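You operate a simulated robot arm through the tools that you are given. There is no shell and no other tool. Be economical: measure what you need, move in short steps, check, and stop when the job is done.

You are at the controls of a simulated two-armed robot. One attempt, no reset.

## Task
Brush the yellow paint out of the branched spool's three blocked bolt holes.
Fine: use the bottle brush with the yellow collar and stand it back in the pin block. Set down upright: bottle brush with yellow collar.

It is judged by the outcome, as a careful person would: the job done as asked, and still so three seconds after it is handed in. It fails if anything else is knocked over, pushed out of place, dropped, spilled or broken.

## Robot
Two 7-joint arms with two-finger parallel grippers on one trunk, on a base that drives. Base frame: it is fixed to the floor where the robot stands at the start and does not move with it; the origin is under the middle of the robot, x ahead of it, y to its left, z up. Readings come in mm, degrees, newtons and seconds.
The left shoulder is at the start at [50, 177, 1154], the right one opposite. With the tool pointing down near the work surface each hand reaches from about 100 to 660 mm from the robot's upright axis, wherever it stands, measured 20 degrees to its own side. Places, roughly: high hole by the branches [500, 1000, 1100]; high hole by the handwheel [500, 400, 1100]; low hole by the branches [500, 1000, 900]; low hole by the handwheel [500, 400, 900]. Payload 3.43 kg a hand.
Tool frame (each hand has its own): the origin (TCP) lies between the finger pads and is the grasp point; the fingertips stand 34 mm ahead of it; z points along the fingers, y is the line along which they close. The gripper opens to 128 mm. The fingers are 24 mm wide and 12 mm thick; the gripper's body (48 by 130 mm) begins 96 mm behind the TCP.
Orientation is that of the tool frame in the base frame, as [roll, pitch, yaw] about the fixed x, y, z axes, in that order (R = Rz(yaw) Ry(pitch) Rx(roll)). With the fingers straight down and closing along the base's y, the tool's x points along the base's -x, its y along +y and its z along -z.

## Interface
- The arms move only by the tool arm_command. It takes "left_steps", "right_steps" or both (then of equal length, played together; a hand with none holds still); each is a list that holds one entry, the list of rows, each a list of 7 numbers: the shift along the base's x, y, z in cm, then the turn, a rotation vector about the base's x, y, z in degrees, then the finger opening in cm, from 0 to 12.8. In form: [[[x, y, z, rx, ry, rz, jaw], ...]]. A call has 1 to 12 rows; each row is the pose to reach, as a shift and turn from the pose commanded when the call began. Each row takes 0.2 s and may step no farther than 50 mm and 8.6 degrees from the row before; otherwise, or with a gripper value out of range, the whole call is refused. Where a pose cannot be reached the arm comes as near as it can. A force on the tool above 40 N (or 10 N above the force at the start of the call, whichever is more), or a blocked arm, ends the call early, and 0.2 s more pass. Each finger travels about 108 mm/s and halts on what it meets, pressing with about 37 N; the grip force reading is that of the motor and also rises with nothing between the fingers. The clock runs only during rows and for 0.2 s after the last one: add rows that repeat a pose to give the fingers time. The reply holds the time, the measured pose of the TCP, the force on the tool along the base axes, the opening and the grip force, in the units named above and with some noise, with the torque about the TCP (base axes, N m) and any sound that the robot's microphone picked up.
- Cameras (640 x 400 px; columns grow to the right, rows downward): "scene" is now at [147.4, 48.7, 1329.8]; the picture's right is [0.53, -0.85, 0.00], its down [-0.39, -0.24, -0.89] and it looks along [0.76, 0.47, -0.45] (base axes); focal length 214 px, centre (320, 200). "left" rides on the left gripper at [76, 11, -160] in its tool frame; the picture's right is [-0.15, 0.99, 0.00], its down [-0.88, -0.13, -0.46] and it looks along [-0.45, -0.07, 0.89] (tool axes); focal length 234 px, centre (320, 200). "right" rides on the right gripper at [76, -11, -160] in its tool frame; the picture's right is [0.15, 0.99, 0.00], its down [-0.88, 0.13, -0.46] and it looks along [-0.45, 0.07, 0.89] (tool axes); focal length 234 px, centre (320, 200). There is no depth. A picture from a camera that has moved, and an enlarged one, comes with that camera's place and axes in the base frame and with its lens.
- grab_frame(camera): a new picture of that camera. No time passes.
- raise_lower(by): slides the trunk up (or, below 0, down) by that many mm; the arms and the scene camera ride with it, the base frame stays. It gives what a move gives, with no picture.
- base_move(legs): drives the robot by 1 to 6 legs, each [ahead, turn to the left] in mm and degrees, along the robot's own axes; the way and the turn of a leg run together, so that a leg with both is an arc; at most 1500 mm and 180 degrees a leg. The arms and the cameras ride along, it lands a little off, and it stops where it bumps. It gives what a move gives.
- aim_head(pan, tilt): turns the head with the scene camera to pan (to the left, within 80 degrees either way) and tilt (down, from -29 to 69), counted from straight ahead of the robot. It gives what a move gives.
- zoom(camera, box): a new picture of the part [left, top, right, bottom] of that camera's present view, enlarged. No time passes.
- sign_off(): hands the job in; it is judged then, once.

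Work in short steps. Places have to be worked out from the pictures, the camera data and where the tool is seen: move nearer, look again, correct. Check each grasp and each placing, and mend what went wrong. You have 120 turns and 88 pictures in all, those below and enlarged ones among them. Open the grippers and draw the arms clear of the work before you hand the job in, unless the task says otherwise; then end with one line.

The tools are called after "Emit:" as name(argument=value, ...) on one line, values as JSON. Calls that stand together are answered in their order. arm_command: Moves the arms, as the interface text tells. Its arguments: {"type":"object","properties":{"left_steps":{"type":"array","items":{"type":"array","items":{"type":"array","items":{"type":"number"}}}},"right_steps":{"type":"array","items":{"type":"array","items":{"type":"array","items":{"type":"number"}}}}},"required":[]} The other tools are called the same way: raise_lower (by) slides the trunk up or down; base_move (legs) drives the base; aim_head (pan, tilt) turns the head that bears the scene camera; grab_frame (camera) takes a picture; zoom (camera, box) takes an enlarged picture of a part of a camera's view; sign_off () hands the job in.

At the start:

```text
clock: 0.0
left_position: [215.8, 302.6, 1256.2]
left_tcp_rot: [-180.0, 0.0, -179.9]
left_contact_force: [-1.2, 0.4, 0.8]
left_wrist_torque: [0.01, 0.01, 0.0]
left_gripper_width: 128.0
left_grasp_force: 0.1
right_position: [304.7, 8.6, 1315.9]
right_tcp_rot: [-180.0, 0.1, 180.0]
right_contact_force: [-0.1, 0.4, 0.0]
right_wrist_torque: [-0.05, 0.02, -0.02]
right_gripper_width: 127.7
right_grasp_force: 0.0
trunk travel left (down, up): [-325.0, 76.0]
robot x, y, heading: [0.5, -2.6, 0.0]
head pan, tilt: [31.9, 27.0]
```

scene: 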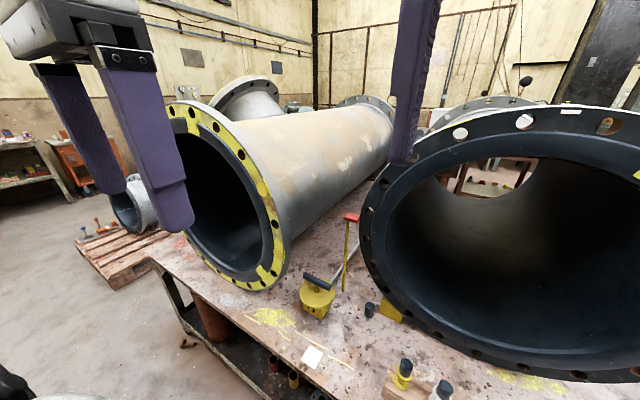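
right: 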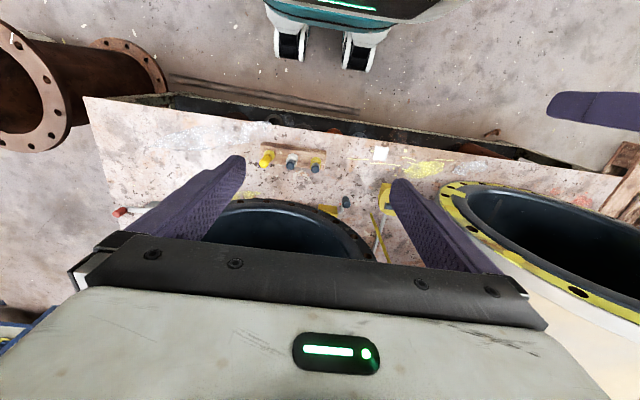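
left: 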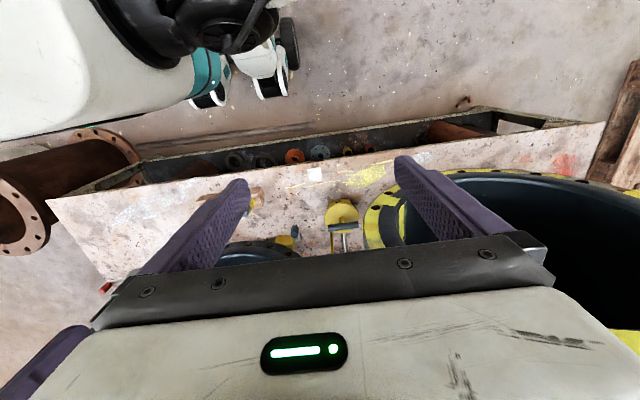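

I start by looking closer at the flange and the pin block on the table.

Emit:
zoom(camera="scene", box=[150, 80, 310, 300])

Emit:
zoom(camera="right", box=[220, 120, 480, 280])

Emit:
zoom(camera="scene", box=[280, 280, 480, 400])

```text
1.82 times, centred on (230, 190) of scene
camera zoom: at [147.4, 48.7, 1329.8], right [0.53, -0.85, 0.0], down [-0.39, -0.24, -0.89], along [0.76, 0.47, -0.45], focal length 390 px, centre (484, 218)
```

zoom: 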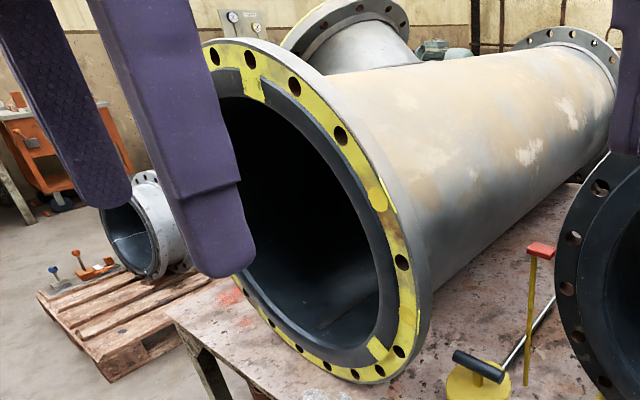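

```text
2.46 times, centred on (350, 200) of right
camera zoom: at [229.3, -3.7, 1475.8], right [-0.15, 0.99, 0.0], down [0.88, 0.13, 0.46], along [0.45, 0.07, -0.89], focal length 576 px, centre (246, 200)
```

zoom: 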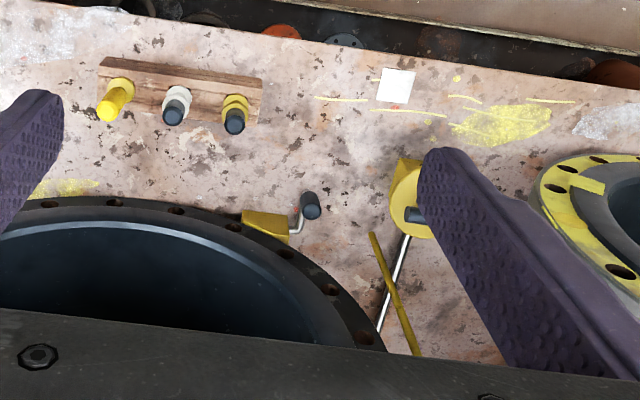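

```text
3.20 times, centred on (380, 340) of scene
camera zoom: at [147.4, 48.7, 1329.8], right [0.53, -0.85, 0.0], down [-0.39, -0.24, -0.89], along [0.76, 0.47, -0.45], focal length 686 px, centre (128, -248)
```

zoom: 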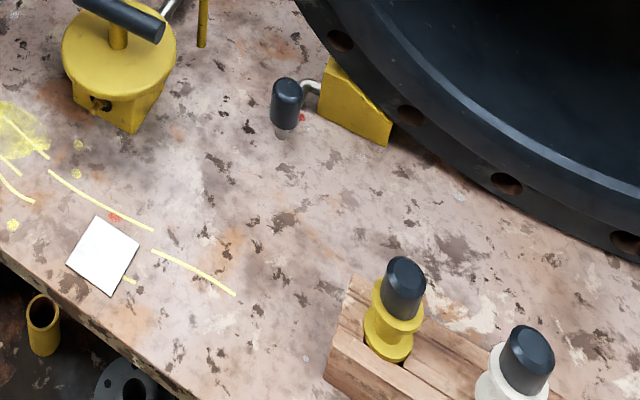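

The yellow-collared tool seems to be in a wooden block near [475, 15, 730]. I aim the head at it and move the left arm back out of the view of the flange.

Emit:
aim_head(pan=0, tilt=55)

Emit:
grab_frame(camera="scene")

Emit:
zoom(camera="right", box=[240, 130, 350, 200])

```text
clock: 1.0
left_position: [216.0, 303.1, 1255.2]
left_tcp_rot: [179.9, 0.0, -179.9]
left_contact_force: [-0.5, -0.7, 0.2]
left_wrist_torque: [-0.01, -0.03, 0.0]
left_gripper_width: 128.2
left_grasp_force: 0.0
right_position: [309.5, 3.8, 1314.2]
right_tcp_rot: [179.5, -0.4, 180.0]
right_contact_force: [58.9, -54.3, -15.9]
right_wrist_torque: [8.83, 8.08, 5.23]
right_gripper_width: 128.1
right_grasp_force: 0.1
trunk travel left (down, up): [-325.0, 76.0]
robot x, y, heading: [-2.0, 1.0, -0.0]
head pan, tilt: [0.0, 55.0]
```

```text
81 pictures are left
camera scene: at [146.2, 20.6, 1298.8], right [0.26, -0.97, 0.0], down [-0.71, -0.19, -0.68], along [0.65, 0.17, -0.74], focal length 214 px, centre (320, 200)
```

scene: 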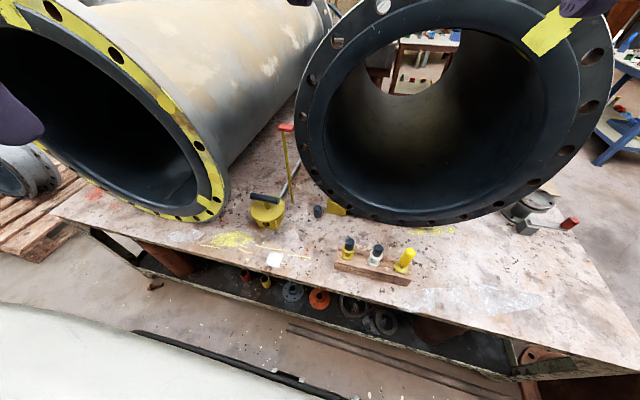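

```text
5.71 times, centred on (295, 165) of right
camera zoom: at [235.5, -8.6, 1475.8], right [-0.15, 0.99, 0.01], down [0.88, 0.13, 0.45], along [0.44, 0.07, -0.89], focal length 1338 px, centre (463, 400)
```

zoom: 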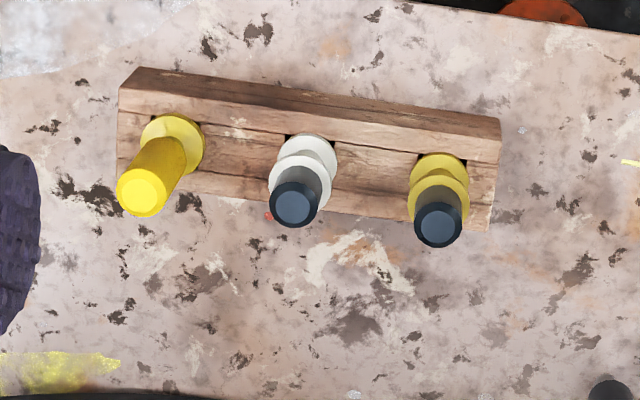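

The head is pressing against the right hand. I draw the right hand ahead and to the right, and the left hand to the left and down, both in free air.

Emit:
arm_command(right_steps=[[[2, -3, 0, 0, 0, 0, 12.8], [3, -7, -1, 0, 0, 0, 12.8], [3, -11, -3, 0, 0, 0, 12.8], [3, -15, -5, 0, 0, 0, 12.8], [3, -19, -8, 0, 0, 0, 12.8], [3, -22, -10, 0, 0, 0, 12.8]]])

Emit:
aim_head(pan=0, tilt=55)

Emit:
grab_frame(camera="scene")

```text
clock: 2.4
left_position: [215.1, 303.2, 1256.1]
left_tcp_rot: [180.0, 0.0, -179.9]
left_contact_force: [0.1, -1.1, 0.0]
left_wrist_torque: [0.02, 0.02, -0.02]
left_gripper_width: 128.0
left_grasp_force: 0.1
right_position: [332.5, -214.4, 1216.4]
right_tcp_rot: [179.9, 0.0, 180.0]
right_contact_force: [0.5, 0.1, -0.1]
right_wrist_torque: [0.02, -0.01, 0.02]
right_gripper_width: 128.0
right_grasp_force: 0.0
trunk travel left (down, up): [-325.0, 76.0]
robot x, y, heading: [0.2, 0.7, 0.0]
head pan, tilt: [0.0, 55.0]
```

```text
clock: 3.0
left_position: [215.7, 303.4, 1255.1]
left_tcp_rot: [180.0, -0.1, -179.9]
left_contact_force: [-0.7, -0.2, -0.4]
left_wrist_torque: [-0.01, 0.01, 0.0]
left_gripper_width: 128.2
left_grasp_force: 0.1
right_position: [332.4, -213.8, 1216.8]
right_tcp_rot: [-179.9, 0.1, 180.0]
right_contact_force: [0.4, 0.2, -0.3]
right_wrist_torque: [0.02, 0.01, 0.0]
right_gripper_width: 127.9
right_grasp_force: 0.1
trunk travel left (down, up): [-325.0, 76.0]
robot x, y, heading: [1.8, 3.5, -0.2]
head pan, tilt: [0.0, 55.0]
```

```text
79 pictures are left
camera scene: at [141.7, 0.5, 1289.0], right [0.0, -1.0, 0.0], down [-0.82, 0.0, -0.57], along [0.57, 0.0, -0.82], focal length 214 px, centre (320, 200)
```

scene: 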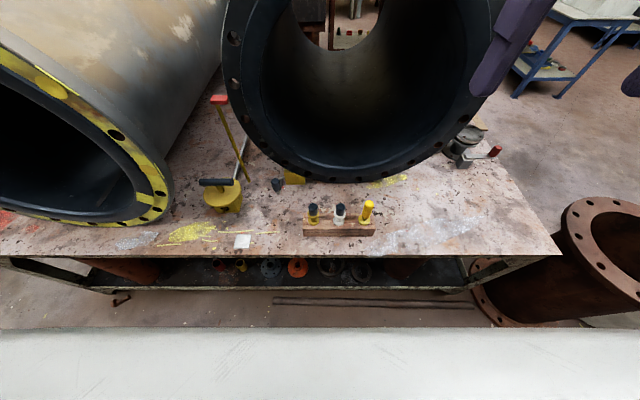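

Now zoom on the block and on the flange.

Emit:
zoom(camera="scene", box=[290, 190, 390, 250])

Emit:
arm_command(left_steps=[[[-2, 0, -4, 0, 0, 0, 12.8], [-4, 0, -8, 0, 0, 0, 12.8], [-4, 0, -12, 0, 0, 0, 12.8], [-4, 0, -16, 0, 0, 0, 12.8], [-4, 0, -20, 0, 0, 0, 12.8], [-4, 0, -24, 0, 0, 0, 12.8]]])

Emit:
aim_head(pan=55, tilt=20)

Emit:
grab_frame(camera="scene")

```text
6.40 times, centred on (340, 220) of scene
camera zoom: at [141.7, 0.5, 1289.0], right [0.0, -1.0, 0.0], down [-0.82, 0.0, -0.57], along [0.57, 0.0, -0.82], focal length 1373 px, centre (192, 72)
```

zoom: 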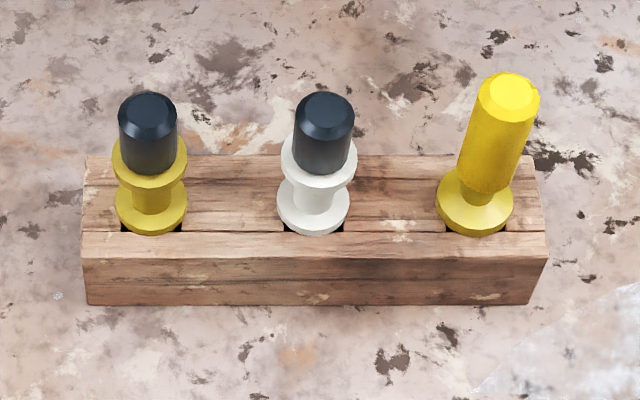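

```text
clock: 4.4
left_position: [219.3, 324.9, 1044.7]
left_tcp_rot: [-179.9, -0.1, -179.9]
left_contact_force: [0.0, -0.8, -0.7]
left_wrist_torque: [0.0, 0.04, 0.0]
left_gripper_width: 128.2
left_grasp_force: 0.1
left hand out of reach, approached as far as the arm can: row 5, 6
right_position: [333.7, -212.1, 1216.5]
right_tcp_rot: [180.0, -0.2, -180.0]
right_contact_force: [0.9, 0.5, 0.8]
right_wrist_torque: [0.03, 0.06, 0.0]
right_gripper_width: 127.8
right_grasp_force: 0.1
trunk travel left (down, up): [-325.0, 76.0]
robot x, y, heading: [-4.2, -4.3, -0.1]
head pan, tilt: [0.0, 55.0]
```

```text
clock: 5.6
left_position: [219.0, 324.1, 1046.3]
left_tcp_rot: [-179.9, -0.1, -179.9]
left_contact_force: [-0.8, 0.7, -0.2]
left_wrist_torque: [-0.03, 0.0, 0.01]
left_gripper_width: 128.0
left_grasp_force: 0.1
right_position: [333.5, -213.5, 1216.2]
right_tcp_rot: [179.9, 0.0, -179.9]
right_contact_force: [0.5, 0.2, -0.4]
right_wrist_torque: [0.01, 0.0, 0.01]
right_gripper_width: 128.1
right_grasp_force: 0.2
trunk travel left (down, up): [-325.0, 76.0]
robot x, y, heading: [0.6, 3.7, 0.1]
head pan, tilt: [55.0, 20.0]
```

```text
77 pictures are left
camera scene: at [123.1, 76.7, 1341.0], right [0.82, -0.57, 0.0], down [-0.2, -0.28, -0.94], along [0.54, 0.77, -0.34], focal length 214 px, centre (320, 200)
```

scene: 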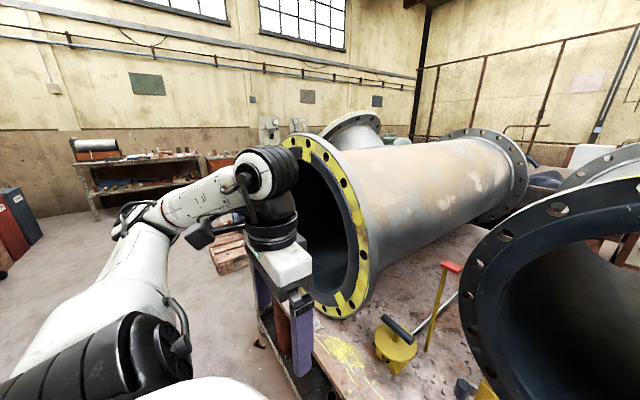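

The flange faces us beyond the left arm. First I bring the left hand over the brush (judged at about [482, 20, 740]), staying high, with the jaw at 6 cm to clear the neighbour.

Emit:
arm_command(left_steps=[[[4, -3, 2, 0, 0, 0, 10], [8, -6, 2, 0, 0, 0, 8], [12, -9, 2, 0, 0, 0, 6], [15, -12, 0, 0, 0, 0, 6], [18, -15, -2, 0, 0, 0, 6], [20, -18, -4, 0, 0, 0, 6], [22, -21, -6, 0, 0, 0, 6], [23, -24, -8, 0, 0, 0, 6], [24, -27, -10, 0, 0, 0, 6]]])

Emit:
aim_head(pan=0, tilt=50)

Emit:
grab_frame(camera="left")

Emit:
grab_frame(camera="scene")

```text
refused: row 1 steps farther than a row can; nothing moved
```

```text
clock: 6.8
left_position: [218.6, 322.6, 1046.4]
left_tcp_rot: [180.0, -0.2, -179.9]
left_contact_force: [0.0, 0.1, 0.7]
left_wrist_torque: [-0.03, -0.01, -0.01]
left_gripper_width: 128.0
left_grasp_force: 0.0
right_position: [334.0, -213.0, 1216.4]
right_tcp_rot: [179.9, 0.0, 180.0]
right_contact_force: [-0.1, 0.6, 0.4]
right_wrist_torque: [0.01, -0.01, -0.01]
right_gripper_width: 128.0
right_grasp_force: 0.1
trunk travel left (down, up): [-325.0, 76.0]
robot x, y, heading: [-0.2, 0.3, 0.1]
head pan, tilt: [0.0, 50.0]
```

```text
76 pictures are left
camera left: at [143.7, 333.8, 1205.7], right [0.14, 0.99, 0.0], down [0.88, -0.13, 0.45], along [0.45, -0.07, -0.89], focal length 234 px, centre (320, 200)
```

left: 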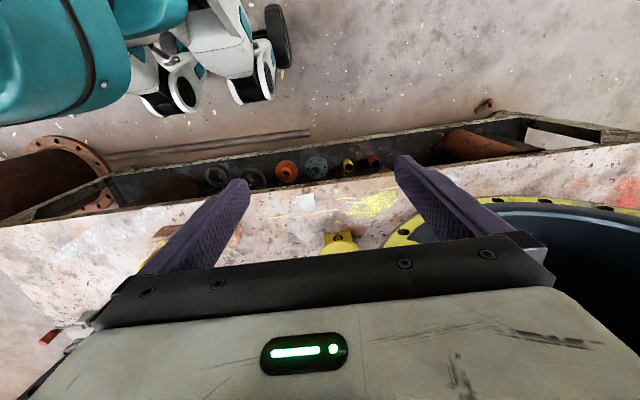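

```text
75 pictures are left
camera scene: at [146.6, 0.5, 1295.5], right [0.0, -1.0, 0.0], down [-0.77, 0.0, -0.64], along [0.64, 0.0, -0.77], focal length 214 px, centre (320, 200)
```

scene: 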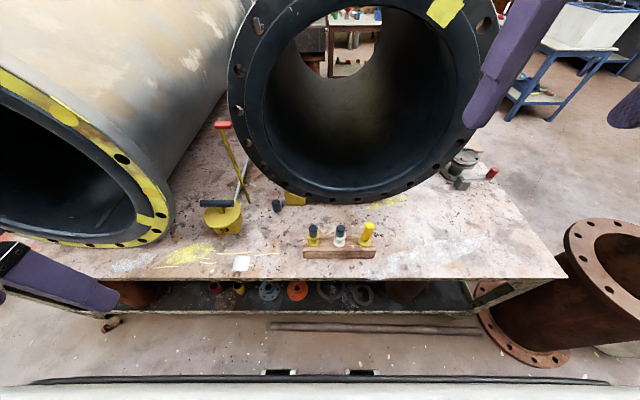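

Same move in smaller steps.

Emit:
arm_command(left_steps=[[[4, -2, 0, 0, 0, 0, 12], [8, -4, 0, 0, 0, 0, 10], [11, -7, 0, 0, 0, 0, 8], [14, -10, 0, 0, 0, 0, 6], [16, -13, -2, 0, 0, 0, 6], [18, -16, -4, 0, 0, 0, 6], [20, -19, -6, 0, 0, 0, 6], [22, -22, -8, 0, 0, 0, 6], [23, -25, -10, 0, 0, 0, 6], [24, -28, -12, 0, 0, 0, 6]]])

Emit:
grab_frame(camera="left")

Emit:
grab_frame(camera="scene")

```text
clock: 9.1
left_position: [422.2, 129.4, 952.9]
left_tcp_rot: [-179.9, 0.1, -179.9]
left_contact_force: [-0.8, -0.6, -0.8]
left_wrist_torque: [0.0, 0.05, 0.02]
left_gripper_width: 59.7
left_grasp_force: 0.1
left hand out of reach, approached as far as the arm can: row 8, 9, 10
right_position: [332.6, -213.0, 1216.9]
right_tcp_rot: [179.9, 0.0, 179.9]
right_contact_force: [-0.2, -0.1, -0.3]
right_wrist_torque: [0.02, -0.01, 0.0]
right_gripper_width: 127.9
right_grasp_force: 0.1
trunk travel left (down, up): [-325.0, 76.0]
robot x, y, heading: [-0.6, 0.5, 0.1]
head pan, tilt: [0.0, 50.0]
```

```text
74 pictures are left
camera left: at [347.2, 138.9, 1112.0], right [0.14, 0.99, 0.0], down [0.88, -0.13, 0.46], along [0.45, -0.07, -0.89], focal length 234 px, centre (320, 200)
```

left: 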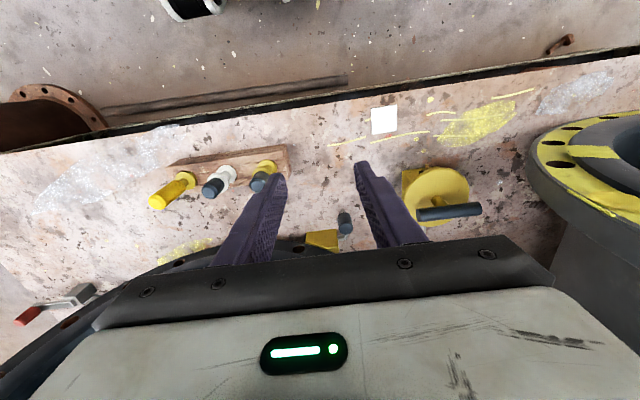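

```text
73 pictures are left
camera scene: at [146.4, 0.4, 1295.5], right [0.0, -1.0, 0.0], down [-0.77, 0.0, -0.64], along [0.64, 0.0, -0.77], focal length 214 px, centre (320, 200)
```

scene: 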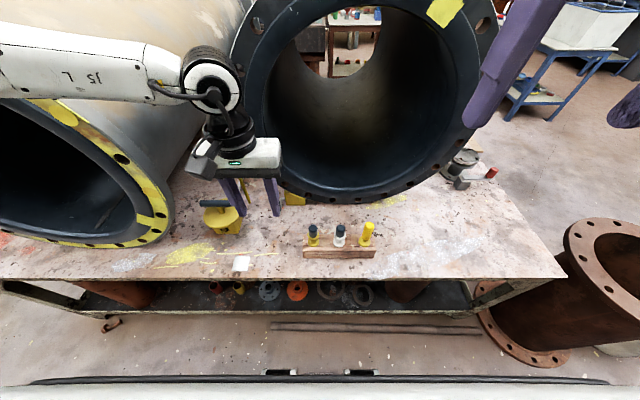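

The left arm is at its limit there, so I turn the base right 15° and lower the trunk by 130 mm (fingertips would be near z 790, still above the brushes).

Emit:
base_move(legs=[[0, -15]])

Emit:
raise_lower(by=-130)

Emit:
grab_frame(camera="left")

Emit:
grab_frame(camera="scene")

```text
clock: 10.3
left_position: [440.9, 17.4, 953.3]
left_tcp_rot: [-179.9, 0.2, 165.4]
left_contact_force: [-0.7, 0.4, 0.4]
left_wrist_torque: [0.02, 0.0, -0.01]
left_gripper_width: 60.2
left_grasp_force: 0.0
right_position: [267.8, -291.0, 1215.5]
right_tcp_rot: [179.9, -0.2, 165.2]
right_contact_force: [-0.1, -0.5, -0.5]
right_wrist_torque: [0.02, 0.0, 0.0]
right_gripper_width: 127.8
right_grasp_force: 0.1
trunk travel left (down, up): [-325.0, 76.0]
robot x, y, heading: [-0.6, 1.2, -14.9]
head pan, tilt: [0.0, 50.0]
```

```text
clock: 11.9
left_position: [441.1, 17.7, 822.4]
left_tcp_rot: [-180.0, 0.1, 165.5]
left_contact_force: [0.2, 0.9, 0.0]
left_wrist_torque: [0.02, -0.02, -0.01]
left_gripper_width: 60.0
left_grasp_force: 0.0
right_position: [267.4, -291.3, 1087.1]
right_tcp_rot: [180.0, 0.1, 165.1]
right_contact_force: [-0.1, -0.1, -0.4]
right_wrist_torque: [0.01, 0.04, -0.01]
right_gripper_width: 127.9
right_grasp_force: 0.1
trunk travel left (down, up): [-195.0, 206.0]
robot x, y, heading: [0.3, -2.8, -15.0]
head pan, tilt: [0.0, 50.0]
```

```text
72 pictures are left
camera left: at [371.5, 46.0, 982.3], right [0.39, 0.92, 0.0], down [0.82, -0.35, 0.46], along [0.42, -0.18, -0.89], focal length 234 px, centre (320, 200)
```

left: 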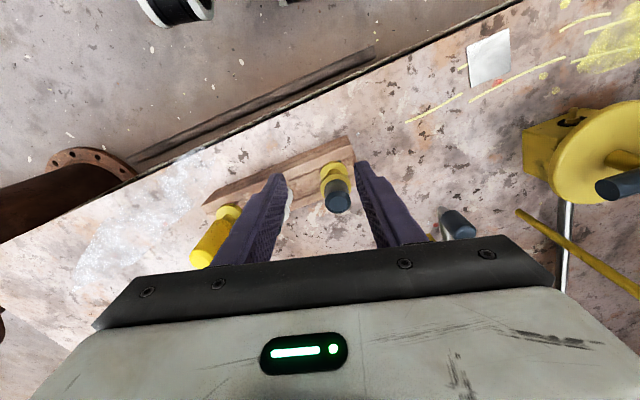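

```text
71 pictures are left
camera scene: at [141.6, -37.0, 1165.5], right [-0.25, -0.97, 0.0], down [-0.74, 0.2, -0.64], along [0.62, -0.16, -0.77], focal length 214 px, centre (320, 200)
```

scene: 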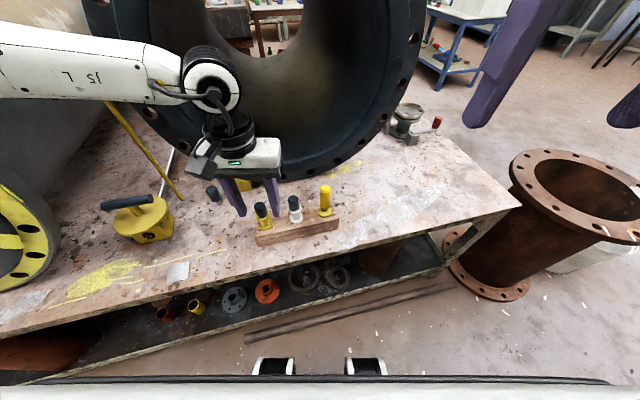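

Triangulation puts the brush axis near [476, 20] with its top near z 765–775. I move the open hand over it, slightly higher, and look.

Emit:
arm_command(left_steps=[[[0, 0, 2, 0, 0, 0, 6], [2, 0.1, 2.5, 0, 0, 0, 6], [3.4, 0.2, 2.5, 0, 0, 0, 6]]])

Emit:
grab_frame(camera="left")

Emit:
zoom(camera="scene", box=[180, 130, 380, 255])

```text
clock: 12.7
left_position: [474.3, 19.5, 846.7]
left_tcp_rot: [-179.8, 0.1, 165.3]
left_contact_force: [-0.1, 0.1, -0.2]
left_wrist_torque: [0.02, 0.03, -0.04]
left_gripper_width: 59.9
left_grasp_force: 0.0
right_position: [269.1, -291.2, 1086.9]
right_tcp_rot: [179.9, 0.0, 165.2]
right_contact_force: [0.8, 0.2, 0.5]
right_wrist_torque: [0.0, 0.01, -0.02]
right_gripper_width: 128.0
right_grasp_force: 0.0
trunk travel left (down, up): [-195.0, 206.0]
robot x, y, heading: [0.5, -1.1, -14.8]
head pan, tilt: [0.0, 50.0]
```

```text
70 pictures are left
camera left: at [404.7, 49.0, 1006.2], right [0.39, 0.92, 0.0], down [0.82, -0.35, 0.46], along [0.42, -0.18, -0.89], focal length 234 px, centre (320, 200)
```

left: 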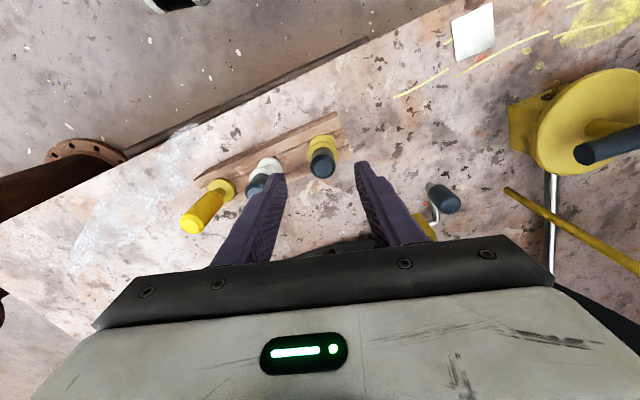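

```text
3.20 times, centred on (280, 192) of scene
camera zoom: at [141.8, -37.0, 1165.5], right [-0.25, -0.97, 0.0], down [-0.74, 0.2, -0.64], along [0.62, -0.16, -0.77], focal length 686 px, centre (448, 224)
```

zoom: 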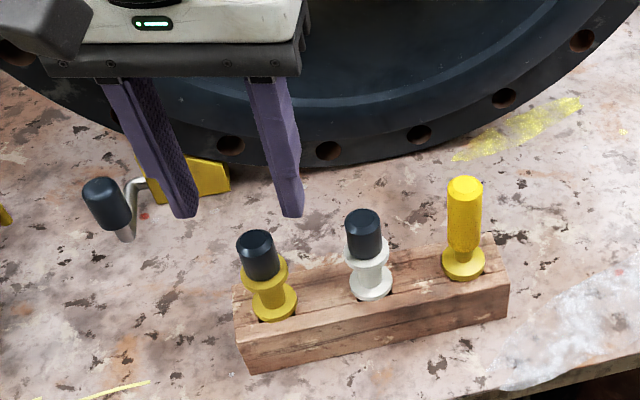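

Both views agree: brush axis ≈ [476, 20], top ≈ z 783, upper collar ≈ z 738. I descend so the tips stop at about z 743 around the handle.

Emit:
arm_command(left_steps=[[[0.2, 0.1, -2, 0, 0, 0, 6], [0.2, 0.1, -4, 0, 0, 0, 6], [0.2, 0.1, -5.5, 0, 0, 0, 6], [0.2, 0.1, -7, 0, 0, 0, 6]]])

Emit:
grab_frame(camera="left")

Emit:
zoom(camera="scene", box=[180, 130, 380, 255])

```text
clock: 13.7
left_position: [473.7, 35.2, 784.2]
left_tcp_rot: [-179.8, 0.2, 165.3]
left_contact_force: [0.4, 0.1, -0.6]
left_wrist_torque: [0.02, 0.01, 0.01]
left_gripper_width: 60.1
left_grasp_force: 0.0
left hand out of reach, approached as far as the arm can: row 1, 2, 3, 4
right_position: [267.6, -291.5, 1086.9]
right_tcp_rot: [179.8, -0.1, 165.2]
right_contact_force: [-0.1, 0.4, -0.3]
right_wrist_torque: [-0.03, 0.0, 0.0]
right_gripper_width: 128.2
right_grasp_force: 0.1
trunk travel left (down, up): [-195.0, 206.0]
robot x, y, heading: [-4.7, 0.4, -14.8]
head pan, tilt: [0.0, 50.0]
```

```text
68 pictures are left
camera left: at [402.5, 64.8, 943.4], right [0.39, 0.92, 0.0], down [0.82, -0.35, 0.46], along [0.42, -0.18, -0.89], focal length 234 px, centre (320, 200)
```

left: 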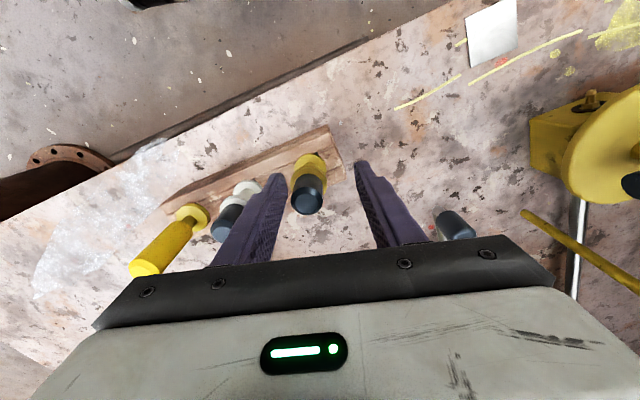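

```text
3.20 times, centred on (280, 192) of scene
camera zoom: at [141.8, -37.0, 1165.5], right [-0.25, -0.97, 0.0], down [-0.74, 0.2, -0.64], along [0.62, -0.16, -0.77], focal length 686 px, centre (448, 224)
```

zoom: 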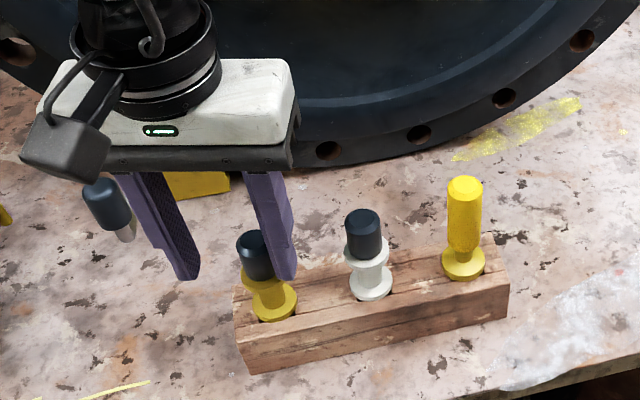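

The hand drifted aside at the arm's cross-body limit. I lift back up, turn the base another 20° to the right, and then bring the hand back over the brush from there.

Emit:
arm_command(left_steps=[[[0, 0.6, 3, 0, 0, 0, 6], [0, 1, 6, 0, 0, 0, 6], [0, 1, 9, 0, 0, 0, 6], [0, 1, 12, 0, 0, 0, 6], [0, 1, 15, 0, 0, 0, 6]]])

Emit:
base_move(legs=[[0, -20]])

```text
clock: 14.9
left_position: [471.7, 46.5, 933.1]
left_tcp_rot: [-180.0, 0.0, 165.4]
left_contact_force: [-1.4, 0.0, 0.0]
left_wrist_torque: [-0.02, 0.04, -0.02]
left_gripper_width: 59.8
left_grasp_force: 0.0
right_position: [268.1, -291.6, 1086.9]
right_tcp_rot: [179.9, 0.0, 165.3]
right_contact_force: [-1.0, 0.1, -0.4]
right_wrist_torque: [-0.03, 0.0, -0.02]
right_gripper_width: 128.0
right_grasp_force: 0.1
trunk travel left (down, up): [-195.0, 206.0]
robot x, y, heading: [3.5, -3.0, -15.0]
head pan, tilt: [0.0, 50.0]
```

```text
clock: 16.4
left_position: [459.1, -119.8, 934.6]
left_tcp_rot: [-179.9, 0.1, 145.2]
left_contact_force: [0.2, 0.5, -1.0]
left_wrist_torque: [0.02, 0.03, 0.01]
left_gripper_width: 59.8
left_grasp_force: 0.0
right_position: [150.0, -365.7, 1085.8]
right_tcp_rot: [179.9, -0.1, 144.9]
right_contact_force: [0.7, -0.2, 0.4]
right_wrist_torque: [-0.01, 0.02, 0.02]
right_gripper_width: 127.9
right_grasp_force: 0.0
trunk travel left (down, up): [-195.0, 206.0]
robot x, y, heading: [-1.8, -2.5, -35.3]
head pan, tilt: [0.0, 50.0]
```

Now back over the brush: shift to about [476, 20, 850].

Emit:
arm_command(left_steps=[[[0.3, 3.5, 0, 0, 0, 0, 6], [0.6, 7, -1, 0, 0, 0, 6], [1, 10.5, -3, 0, 0, 0, 6], [1.5, 13, -5.5, 0, 0, 0, 6], [1.7, 14, -8.5, 0, 0, 0, 6]]])

Emit:
grab_frame(camera="left")

Emit:
grab_frame(camera="scene")

```text
clock: 17.6
left_position: [475.2, 21.0, 848.4]
left_tcp_rot: [-179.9, 0.0, 145.0]
left_contact_force: [0.3, -0.4, 0.5]
left_wrist_torque: [-0.04, -0.03, 0.0]
left_gripper_width: 60.0
left_grasp_force: 0.0
right_position: [151.2, -364.4, 1087.1]
right_tcp_rot: [179.9, -0.1, 144.9]
right_contact_force: [0.4, -0.2, 0.4]
right_wrist_torque: [-0.01, -0.01, 0.02]
right_gripper_width: 128.1
right_grasp_force: 0.1
trunk travel left (down, up): [-195.0, 206.0]
robot x, y, heading: [0.2, -0.4, -35.0]
head pan, tilt: [0.0, 50.0]
```

```text
66 pictures are left
camera left: at [420.4, 72.7, 1007.3], right [0.69, 0.73, 0.0], down [0.65, -0.61, 0.46], along [0.33, -0.32, -0.89], focal length 234 px, centre (320, 200)
```

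left: 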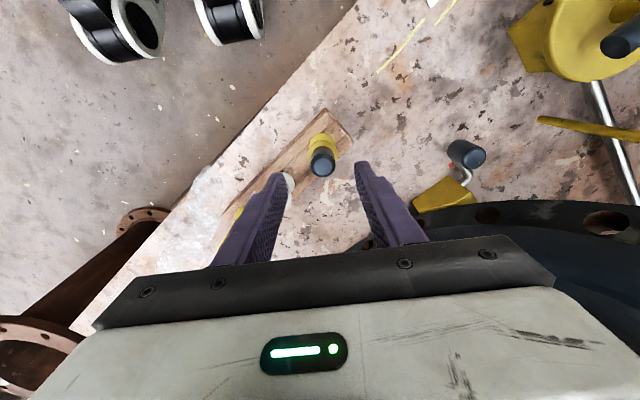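

```text
65 pictures are left
camera scene: at [120.1, -84.0, 1165.5], right [-0.57, -0.82, 0.0], down [-0.63, 0.44, -0.64], along [0.53, -0.37, -0.77], focal length 214 px, centre (320, 200)
```

scene: 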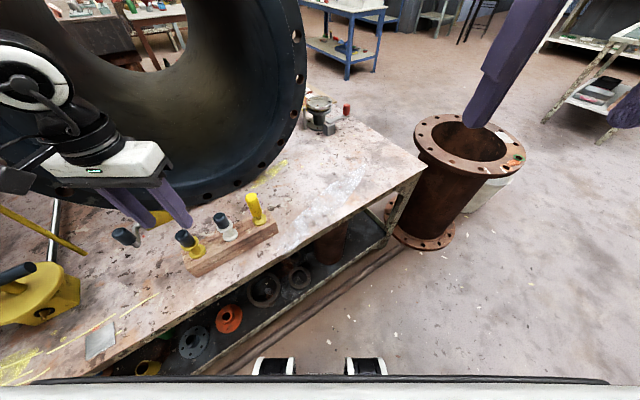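

Handle is between the fingers' lines, axis ≈ [475, 22]. Descend.

Emit:
arm_command(left_steps=[[[0, 0.15, -2, 0, 0, 0, 6], [0, 0.15, -4, 0, 0, 0, 6], [0, 0.15, -5.5, 0, 0, 0, 6], [0, 0.15, -7.1, 0, 0, 0, 6]]])

Emit:
grab_frame(camera="left")

Emit:
zoom(camera="scene", box=[100, 150, 280, 280])

```text
clock: 18.6
left_position: [475.2, 21.4, 777.8]
left_tcp_rot: [-179.9, 0.1, 144.9]
left_contact_force: [0.1, -0.2, -0.8]
left_wrist_torque: [0.01, -0.01, 0.02]
left_gripper_width: 59.9
left_grasp_force: 0.1
right_position: [150.6, -365.8, 1088.2]
right_tcp_rot: [179.9, 0.0, 144.9]
right_contact_force: [-0.7, -0.1, -0.1]
right_wrist_torque: [0.02, 0.01, -0.01]
right_gripper_width: 127.9
right_grasp_force: 0.0
trunk travel left (down, up): [-195.0, 206.0]
robot x, y, heading: [2.6, -1.4, -35.1]
head pan, tilt: [0.0, 50.0]
```

```text
64 pictures are left
camera left: at [420.3, 73.1, 936.7], right [0.69, 0.73, 0.0], down [0.65, -0.61, 0.46], along [0.33, -0.32, -0.89], focal length 234 px, centre (320, 200)
```

left: 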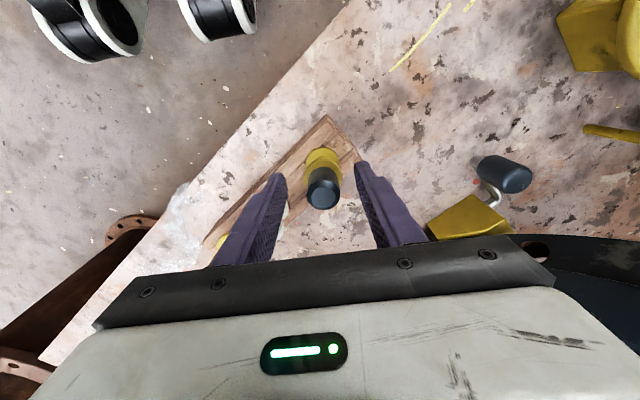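

```text
3.08 times, centred on (190, 215) of scene
camera zoom: at [120.1, -84.0, 1165.5], right [-0.57, -0.82, 0.0], down [-0.63, 0.44, -0.64], along [0.53, -0.37, -0.77], focal length 660 px, centre (720, 154)
```

zoom: 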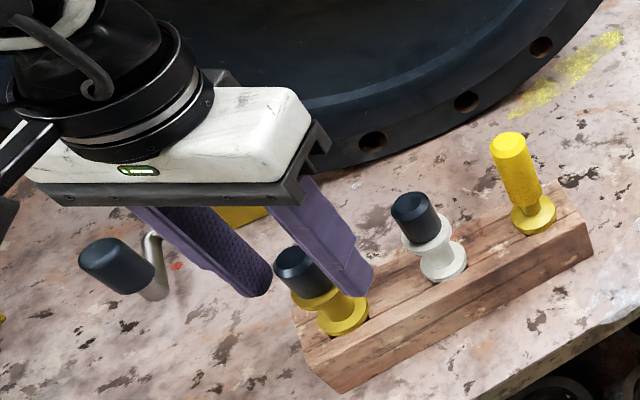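

The handle top sits right at the TCP, centred. Close the fingers gently in steps.

Emit:
arm_command(left_steps=[[[0, 0, 0, 0, 0, 0, 4], [0, 0, 0, 0, 0, 0, 2.5], [0, 0, 0, 0, 0, 0, 1.5], [0, 0, 0, 0, 0, 0, 1.5], [0, 0, 0, 0, 0, 0, 1.5]]])

Emit:
grab_frame(camera="left")

```text
clock: 19.8
left_position: [474.7, 21.4, 776.4]
left_tcp_rot: [-179.8, 0.2, 145.1]
left_contact_force: [0.7, 0.4, 0.5]
left_wrist_torque: [0.07, -0.1, 0.0]
left_gripper_width: 25.9
left_grasp_force: 37.3
right_position: [149.7, -366.0, 1087.5]
right_tcp_rot: [179.9, -0.1, 144.9]
right_contact_force: [-0.5, -0.2, 0.3]
right_wrist_torque: [-0.01, -0.03, 0.0]
right_gripper_width: 128.1
right_grasp_force: 0.1
trunk travel left (down, up): [-195.0, 206.0]
robot x, y, heading: [-4.6, -1.5, -35.2]
head pan, tilt: [0.0, 50.0]
```

```text
62 pictures are left
camera left: at [420.3, 73.1, 937.0], right [0.69, 0.73, 0.0], down [0.65, -0.61, 0.46], along [0.33, -0.31, -0.89], focal length 234 px, centre (320, 200)
```

left: 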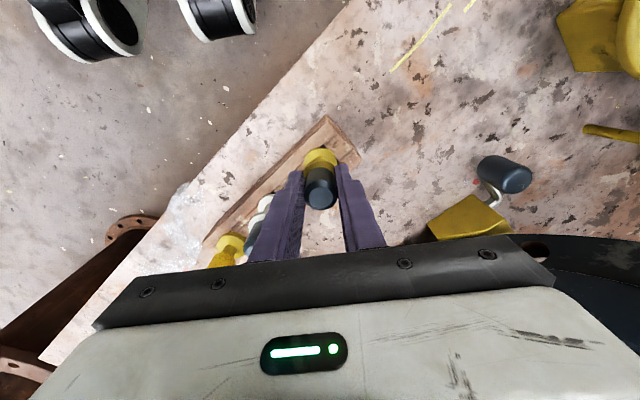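

Gripped at 26 mm. I lift straight up 16 cm; the grasp place to return to is [475, 21.4, 777].

Emit:
arm_command(left_steps=[[[0, 0, 1, 0, 0, 0, 1.5], [0, 0, 2.5, 0, 0, 0, 1.5], [0, 0, 4.5, 0, 0, 0, 1.5], [0, 0, 7, 0, 0, 0, 1.5], [0, 0, 10, 0, 0, 0, 1.5], [0, 0, 13, 0, 0, 0, 1.5], [0, 0, 16, 0, 0, 0, 1.5]]])

Emit:
grab_frame(camera="scene")

Emit:
grab_frame(camera="left")

```text
clock: 21.4
left_position: [475.1, 23.4, 936.8]
left_tcp_rot: [-180.0, 0.1, 145.0]
left_contact_force: [-0.4, -0.5, -1.5]
left_wrist_torque: [0.0, 0.02, -0.02]
left_gripper_width: 26.0
left_grasp_force: 37.0
right_position: [149.4, -365.7, 1086.6]
right_tcp_rot: [179.9, 0.0, 145.0]
right_contact_force: [0.0, -0.8, -0.1]
right_wrist_torque: [0.01, 0.01, -0.01]
right_gripper_width: 128.1
right_grasp_force: 0.1
trunk travel left (down, up): [-195.0, 206.0]
robot x, y, heading: [0.2, 0.4, -35.2]
head pan, tilt: [0.0, 50.0]
```

```text
61 pictures are left
camera scene: at [120.0, -84.0, 1165.5], right [-0.57, -0.82, 0.0], down [-0.63, 0.44, -0.64], along [0.53, -0.37, -0.77], focal length 214 px, centre (320, 200)
```

scene: 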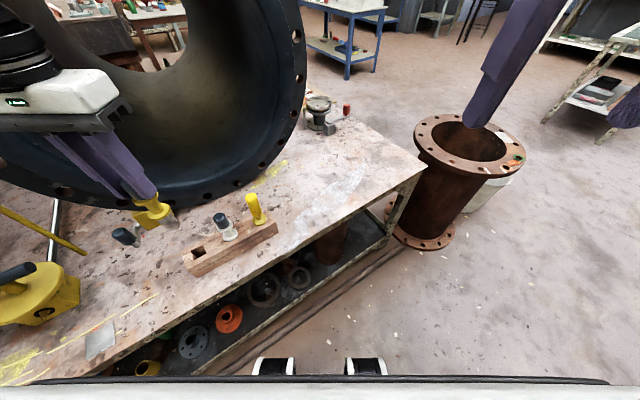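

```text
60 pictures are left
camera left: at [420.2, 74.4, 1096.8], right [0.69, 0.73, 0.0], down [0.65, -0.61, 0.46], along [0.33, -0.31, -0.89], focal length 234 px, centre (320, 200)
```

left: 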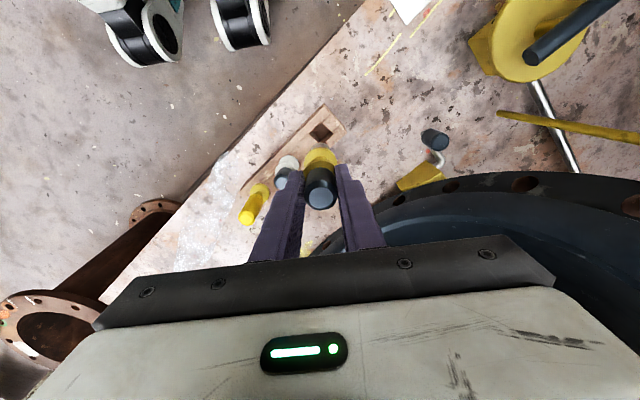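

The brush is out. A quick zoom to measure its bristle length.

Emit:
zoom(camera="scene", box=[100, 160, 260, 280])

```text
3.33 times, centred on (180, 220) of scene
camera zoom: at [120.0, -84.0, 1165.5], right [-0.57, -0.82, 0.0], down [-0.63, 0.44, -0.64], along [0.53, -0.37, -0.77], focal length 715 px, centre (787, 133)
```

zoom: 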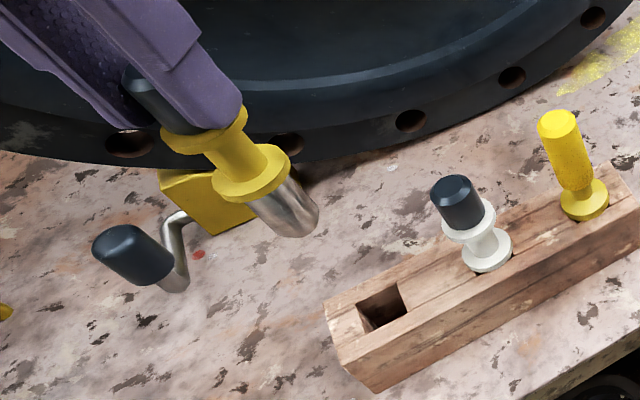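

The working end looks metallic; I must be sure it is a brush and not a pin gauge. I look more closely.

Emit:
zoom(camera="scene", box=[130, 185, 190, 225])

Emit:
zoom(camera="scene", box=[180, 180, 290, 280])

```text
10.00 times, centred on (160, 205) of scene
camera zoom: at [120.0, -84.0, 1165.5], right [-0.57, -0.82, 0.0], down [-0.63, 0.44, -0.64], along [0.53, -0.37, -0.77], focal length 2145 px, centre (1920, 150)
```

zoom: 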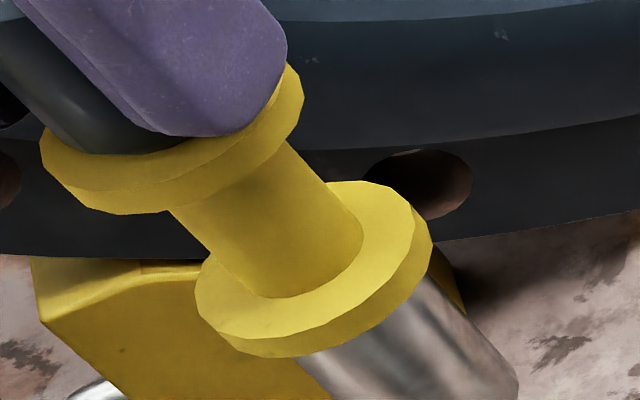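

```text
4.00 times, centred on (235, 230) of scene
camera zoom: at [120.0, -84.0, 1165.5], right [-0.57, -0.82, 0.0], down [-0.63, 0.44, -0.64], along [0.53, -0.37, -0.77], focal length 858 px, centre (660, 80)
```

zoom: 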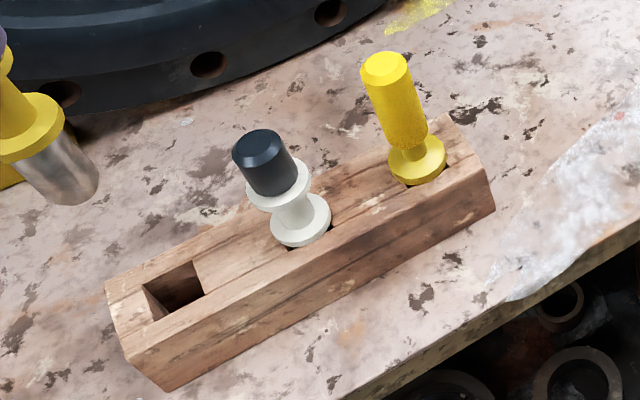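

This is a steel pin gauge, not a brush; the mottled all-yellow item at the block's other end must be the bottle brush. I put the pin straight back by reversing the lift.

Emit:
arm_command(left_steps=[[[0, 0, -3, 0, 0, 0, 1.5], [0, 0, -6, 0, 0, 0, 1.5], [0, 0, -9, 0, 0, 0, 1.5], [0, 0, -9, 0, 0, 0, 1.5]]])

Emit:
zoom(camera="scene", box=[100, 160, 260, 280])

```text
clock: 22.4
left_position: [474.9, 23.6, 846.4]
left_tcp_rot: [-179.8, 0.1, 145.1]
left_contact_force: [-0.2, 0.4, -2.0]
left_wrist_torque: [-0.01, 0.03, 0.03]
left_gripper_width: 26.0
left_grasp_force: 37.1
right_position: [151.0, -366.4, 1086.1]
right_tcp_rot: [179.8, -0.1, 144.9]
right_contact_force: [-0.8, 0.8, 0.2]
right_wrist_torque: [-0.01, 0.0, 0.0]
right_gripper_width: 127.9
right_grasp_force: 0.1
trunk travel left (down, up): [-195.0, 206.0]
robot x, y, heading: [2.8, -1.6, -34.9]
head pan, tilt: [0.0, 50.0]
```

```text
3.33 times, centred on (180, 220) of scene
camera zoom: at [120.1, -84.0, 1165.5], right [-0.57, -0.82, 0.0], down [-0.63, 0.44, -0.64], along [0.53, -0.37, -0.77], focal length 715 px, centre (787, 133)
```

zoom: 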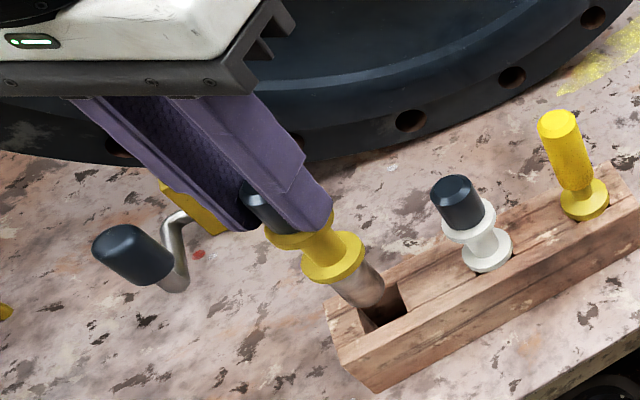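

The hand reads 2 mm more in y than at the grasp, so I correct it while lowering slowly.

Emit:
arm_command(left_steps=[[[0, -0.2, -1.5, 0, 0, 0, 1.5], [0, -0.2, -3, 0, 0, 0, 1.5], [0, -0.2, -4, 0, 0, 0, 1.5], [0, -0.2, -5, 0, 0, 0, 1.5], [0, -0.2, -6, 0, 0, 0, 1.5], [0, -0.2, -6.5, 0, 0, 0, 1.5], [0, -0.2, -6.8, 0, 0, 0, 1.5]]])

Emit:
zoom(camera="scene", box=[100, 160, 260, 280])

```text
clock: 24.0
left_position: [476.6, 20.7, 778.1]
left_tcp_rot: [-179.9, 0.0, 145.0]
left_contact_force: [1.4, 4.2, 0.2]
left_wrist_torque: [0.49, -0.08, 0.04]
left_gripper_width: 25.9
left_grasp_force: 36.6
right_position: [150.3, -365.1, 1088.2]
right_tcp_rot: [179.9, -0.1, 144.9]
right_contact_force: [0.3, 0.9, -0.9]
right_wrist_torque: [0.01, -0.01, 0.01]
right_gripper_width: 128.1
right_grasp_force: 0.2
trunk travel left (down, up): [-195.0, 206.0]
robot x, y, heading: [2.3, 2.3, -35.2]
head pan, tilt: [0.0, 50.0]
```

```text
3.33 times, centred on (180, 220) of scene
camera zoom: at [120.0, -83.7, 1165.5], right [-0.57, -0.82, 0.0], down [-0.63, 0.44, -0.64], along [0.53, -0.37, -0.77], focal length 715 px, centre (787, 133)
```

zoom: 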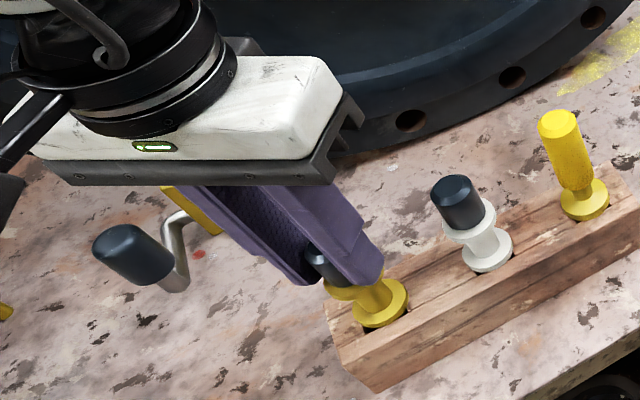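

The pin is seated in its hole. I ease the side force, open, and rise.

Emit:
arm_command(left_steps=[[[0, 0.1, -0.1, 0, 0, 0, 1.5], [0, 0.1, -0.1, 0, 0, 0, 3], [0, 0.1, -0.1, 0, 0, 0, 4.5], [0, 0.1, -0.1, 0, 0, 0, 6], [0, 0.1, 2, 0, 0, 0, 6], [0, 0.1, 5, 0, 0, 0, 6], [0, 0.1, 9, 0, 0, 0, 6]]])

Emit:
zoom(camera="scene", box=[140, 170, 300, 290])

Emit:
zoom(camera="scene", box=[236, 184, 276, 234])

```text
clock: 25.6
left_position: [475.2, 20.4, 870.3]
left_tcp_rot: [-180.0, 0.1, 145.1]
left_contact_force: [0.2, 0.3, -0.2]
left_wrist_torque: [0.01, -0.04, 0.02]
left_gripper_width: 60.0
left_grasp_force: 0.1
right_position: [149.6, -365.8, 1085.8]
right_tcp_rot: [179.9, -0.1, 144.8]
right_contact_force: [-0.4, -0.8, 0.2]
right_wrist_torque: [-0.03, 0.03, 0.0]
right_gripper_width: 128.0
right_grasp_force: 0.0
trunk travel left (down, up): [-195.0, 206.0]
robot x, y, heading: [0.6, -1.2, -34.8]
head pan, tilt: [0.0, 50.0]
```

```text
3.33 times, centred on (220, 230) of scene
camera zoom: at [119.8, -84.0, 1165.5], right [-0.57, -0.82, 0.0], down [-0.63, 0.44, -0.64], along [0.53, -0.37, -0.77], focal length 715 px, centre (653, 100)
```

zoom: 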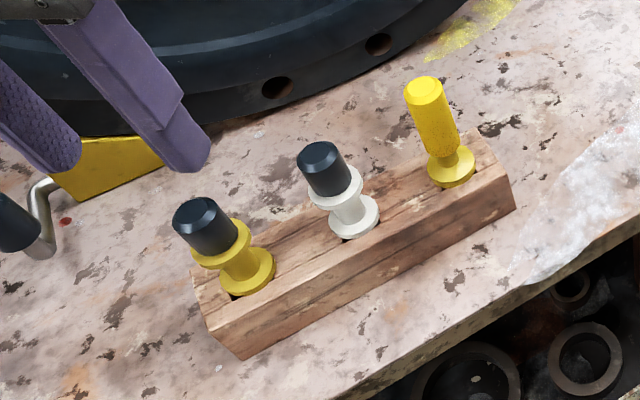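

```text
8.00 times, centred on (256, 209) of scene
camera zoom: at [119.8, -84.0, 1165.5], right [-0.57, -0.82, 0.0], down [-0.63, 0.44, -0.64], along [0.53, -0.37, -0.77], focal length 1716 px, centre (832, 128)
```

zoom: 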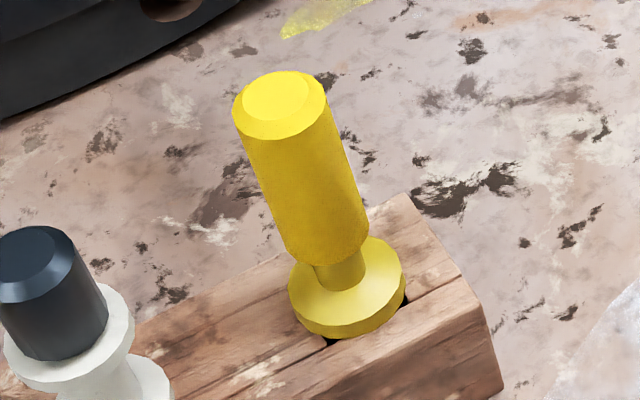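

Pin returned. Now I turn the base 15° further right, which carries the left hand towards the yellow item at about [477, -136].

Emit:
base_move(legs=[[0, -16]])

Emit:
grab_frame(camera="left")

```text
clock: 26.9
left_position: [462.4, -114.4, 870.3]
left_tcp_rot: [-179.9, 0.1, 128.7]
left_contact_force: [-0.1, -0.1, 0.5]
left_wrist_torque: [0.0, 0.0, -0.02]
left_gripper_width: 60.1
left_grasp_force: 0.2
right_position: [41.2, -394.2, 1087.1]
right_tcp_rot: [179.9, -0.1, 128.4]
right_contact_force: [-0.2, -0.6, 0.1]
right_wrist_torque: [0.04, 0.02, 0.03]
right_gripper_width: 128.0
right_grasp_force: 0.0
trunk travel left (down, up): [-195.0, 206.0]
robot x, y, heading: [4.4, -0.2, -51.3]
head pan, tilt: [0.0, 50.0]
```

```text
52 pictures are left
camera left: at [424.6, -48.8, 1029.9], right [0.86, 0.5, 0.0], down [0.45, -0.77, 0.46], along [0.23, -0.4, -0.89], focal length 234 px, centre (320, 200)
```

left: 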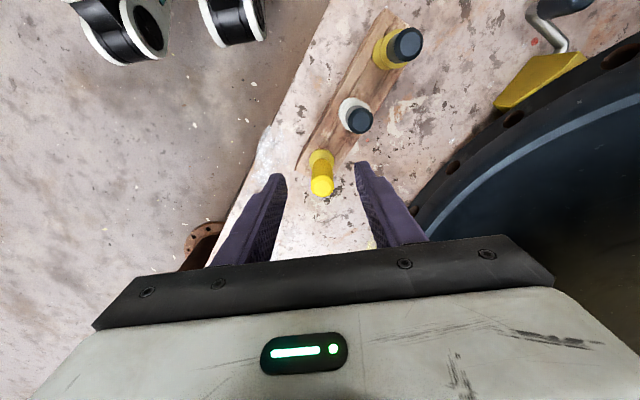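

The yellow item's axis is about [479, -140], top z ≈ 790. I go over it, down to TCP z 778, and close.

Emit:
arm_command(left_steps=[[[0.8, -1.3, 0, 0, 0, 0, 6], [1.65, -2.6, 0, 0, 0, 0, 6], [1.65, -2.6, -3, 0, 0, 0, 6], [1.65, -2.6, -6, 0, 0, 0, 6], [1.65, -2.6, -9.2, 0, 0, 0, 6], [1.65, -2.6, -9.2, 0, 0, 0, 6]]])

Emit:
grab_frame(camera="left")

```text
clock: 28.3
left_position: [478.3, -140.8, 779.4]
left_tcp_rot: [-180.0, 0.1, 128.7]
left_contact_force: [-0.3, 1.2, -0.1]
left_wrist_torque: [-0.02, -0.03, -0.02]
left_gripper_width: 60.0
left_grasp_force: 0.1
right_position: [41.2, -393.8, 1086.8]
right_tcp_rot: [179.9, -0.1, 128.5]
right_contact_force: [-0.5, 1.0, 0.2]
right_wrist_torque: [-0.01, 0.02, 0.01]
right_gripper_width: 128.2
right_grasp_force: 0.1
trunk travel left (down, up): [-195.0, 206.0]
robot x, y, heading: [3.0, -0.7, -51.7]
head pan, tilt: [0.0, 50.0]
```

```text
51 pictures are left
camera left: at [441.4, -74.2, 939.3], right [0.86, 0.5, 0.0], down [0.45, -0.77, 0.46], along [0.23, -0.4, -0.89], focal length 234 px, centre (320, 200)
```

left: 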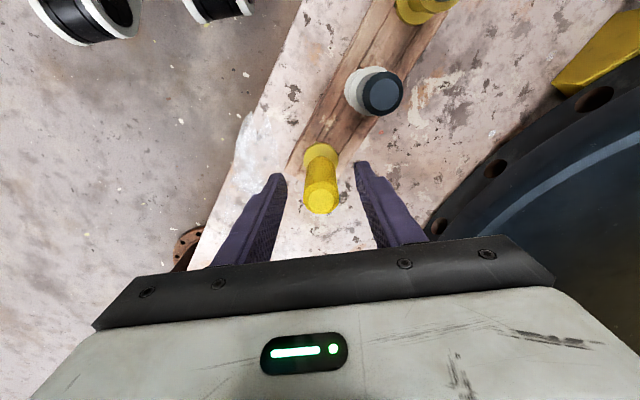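

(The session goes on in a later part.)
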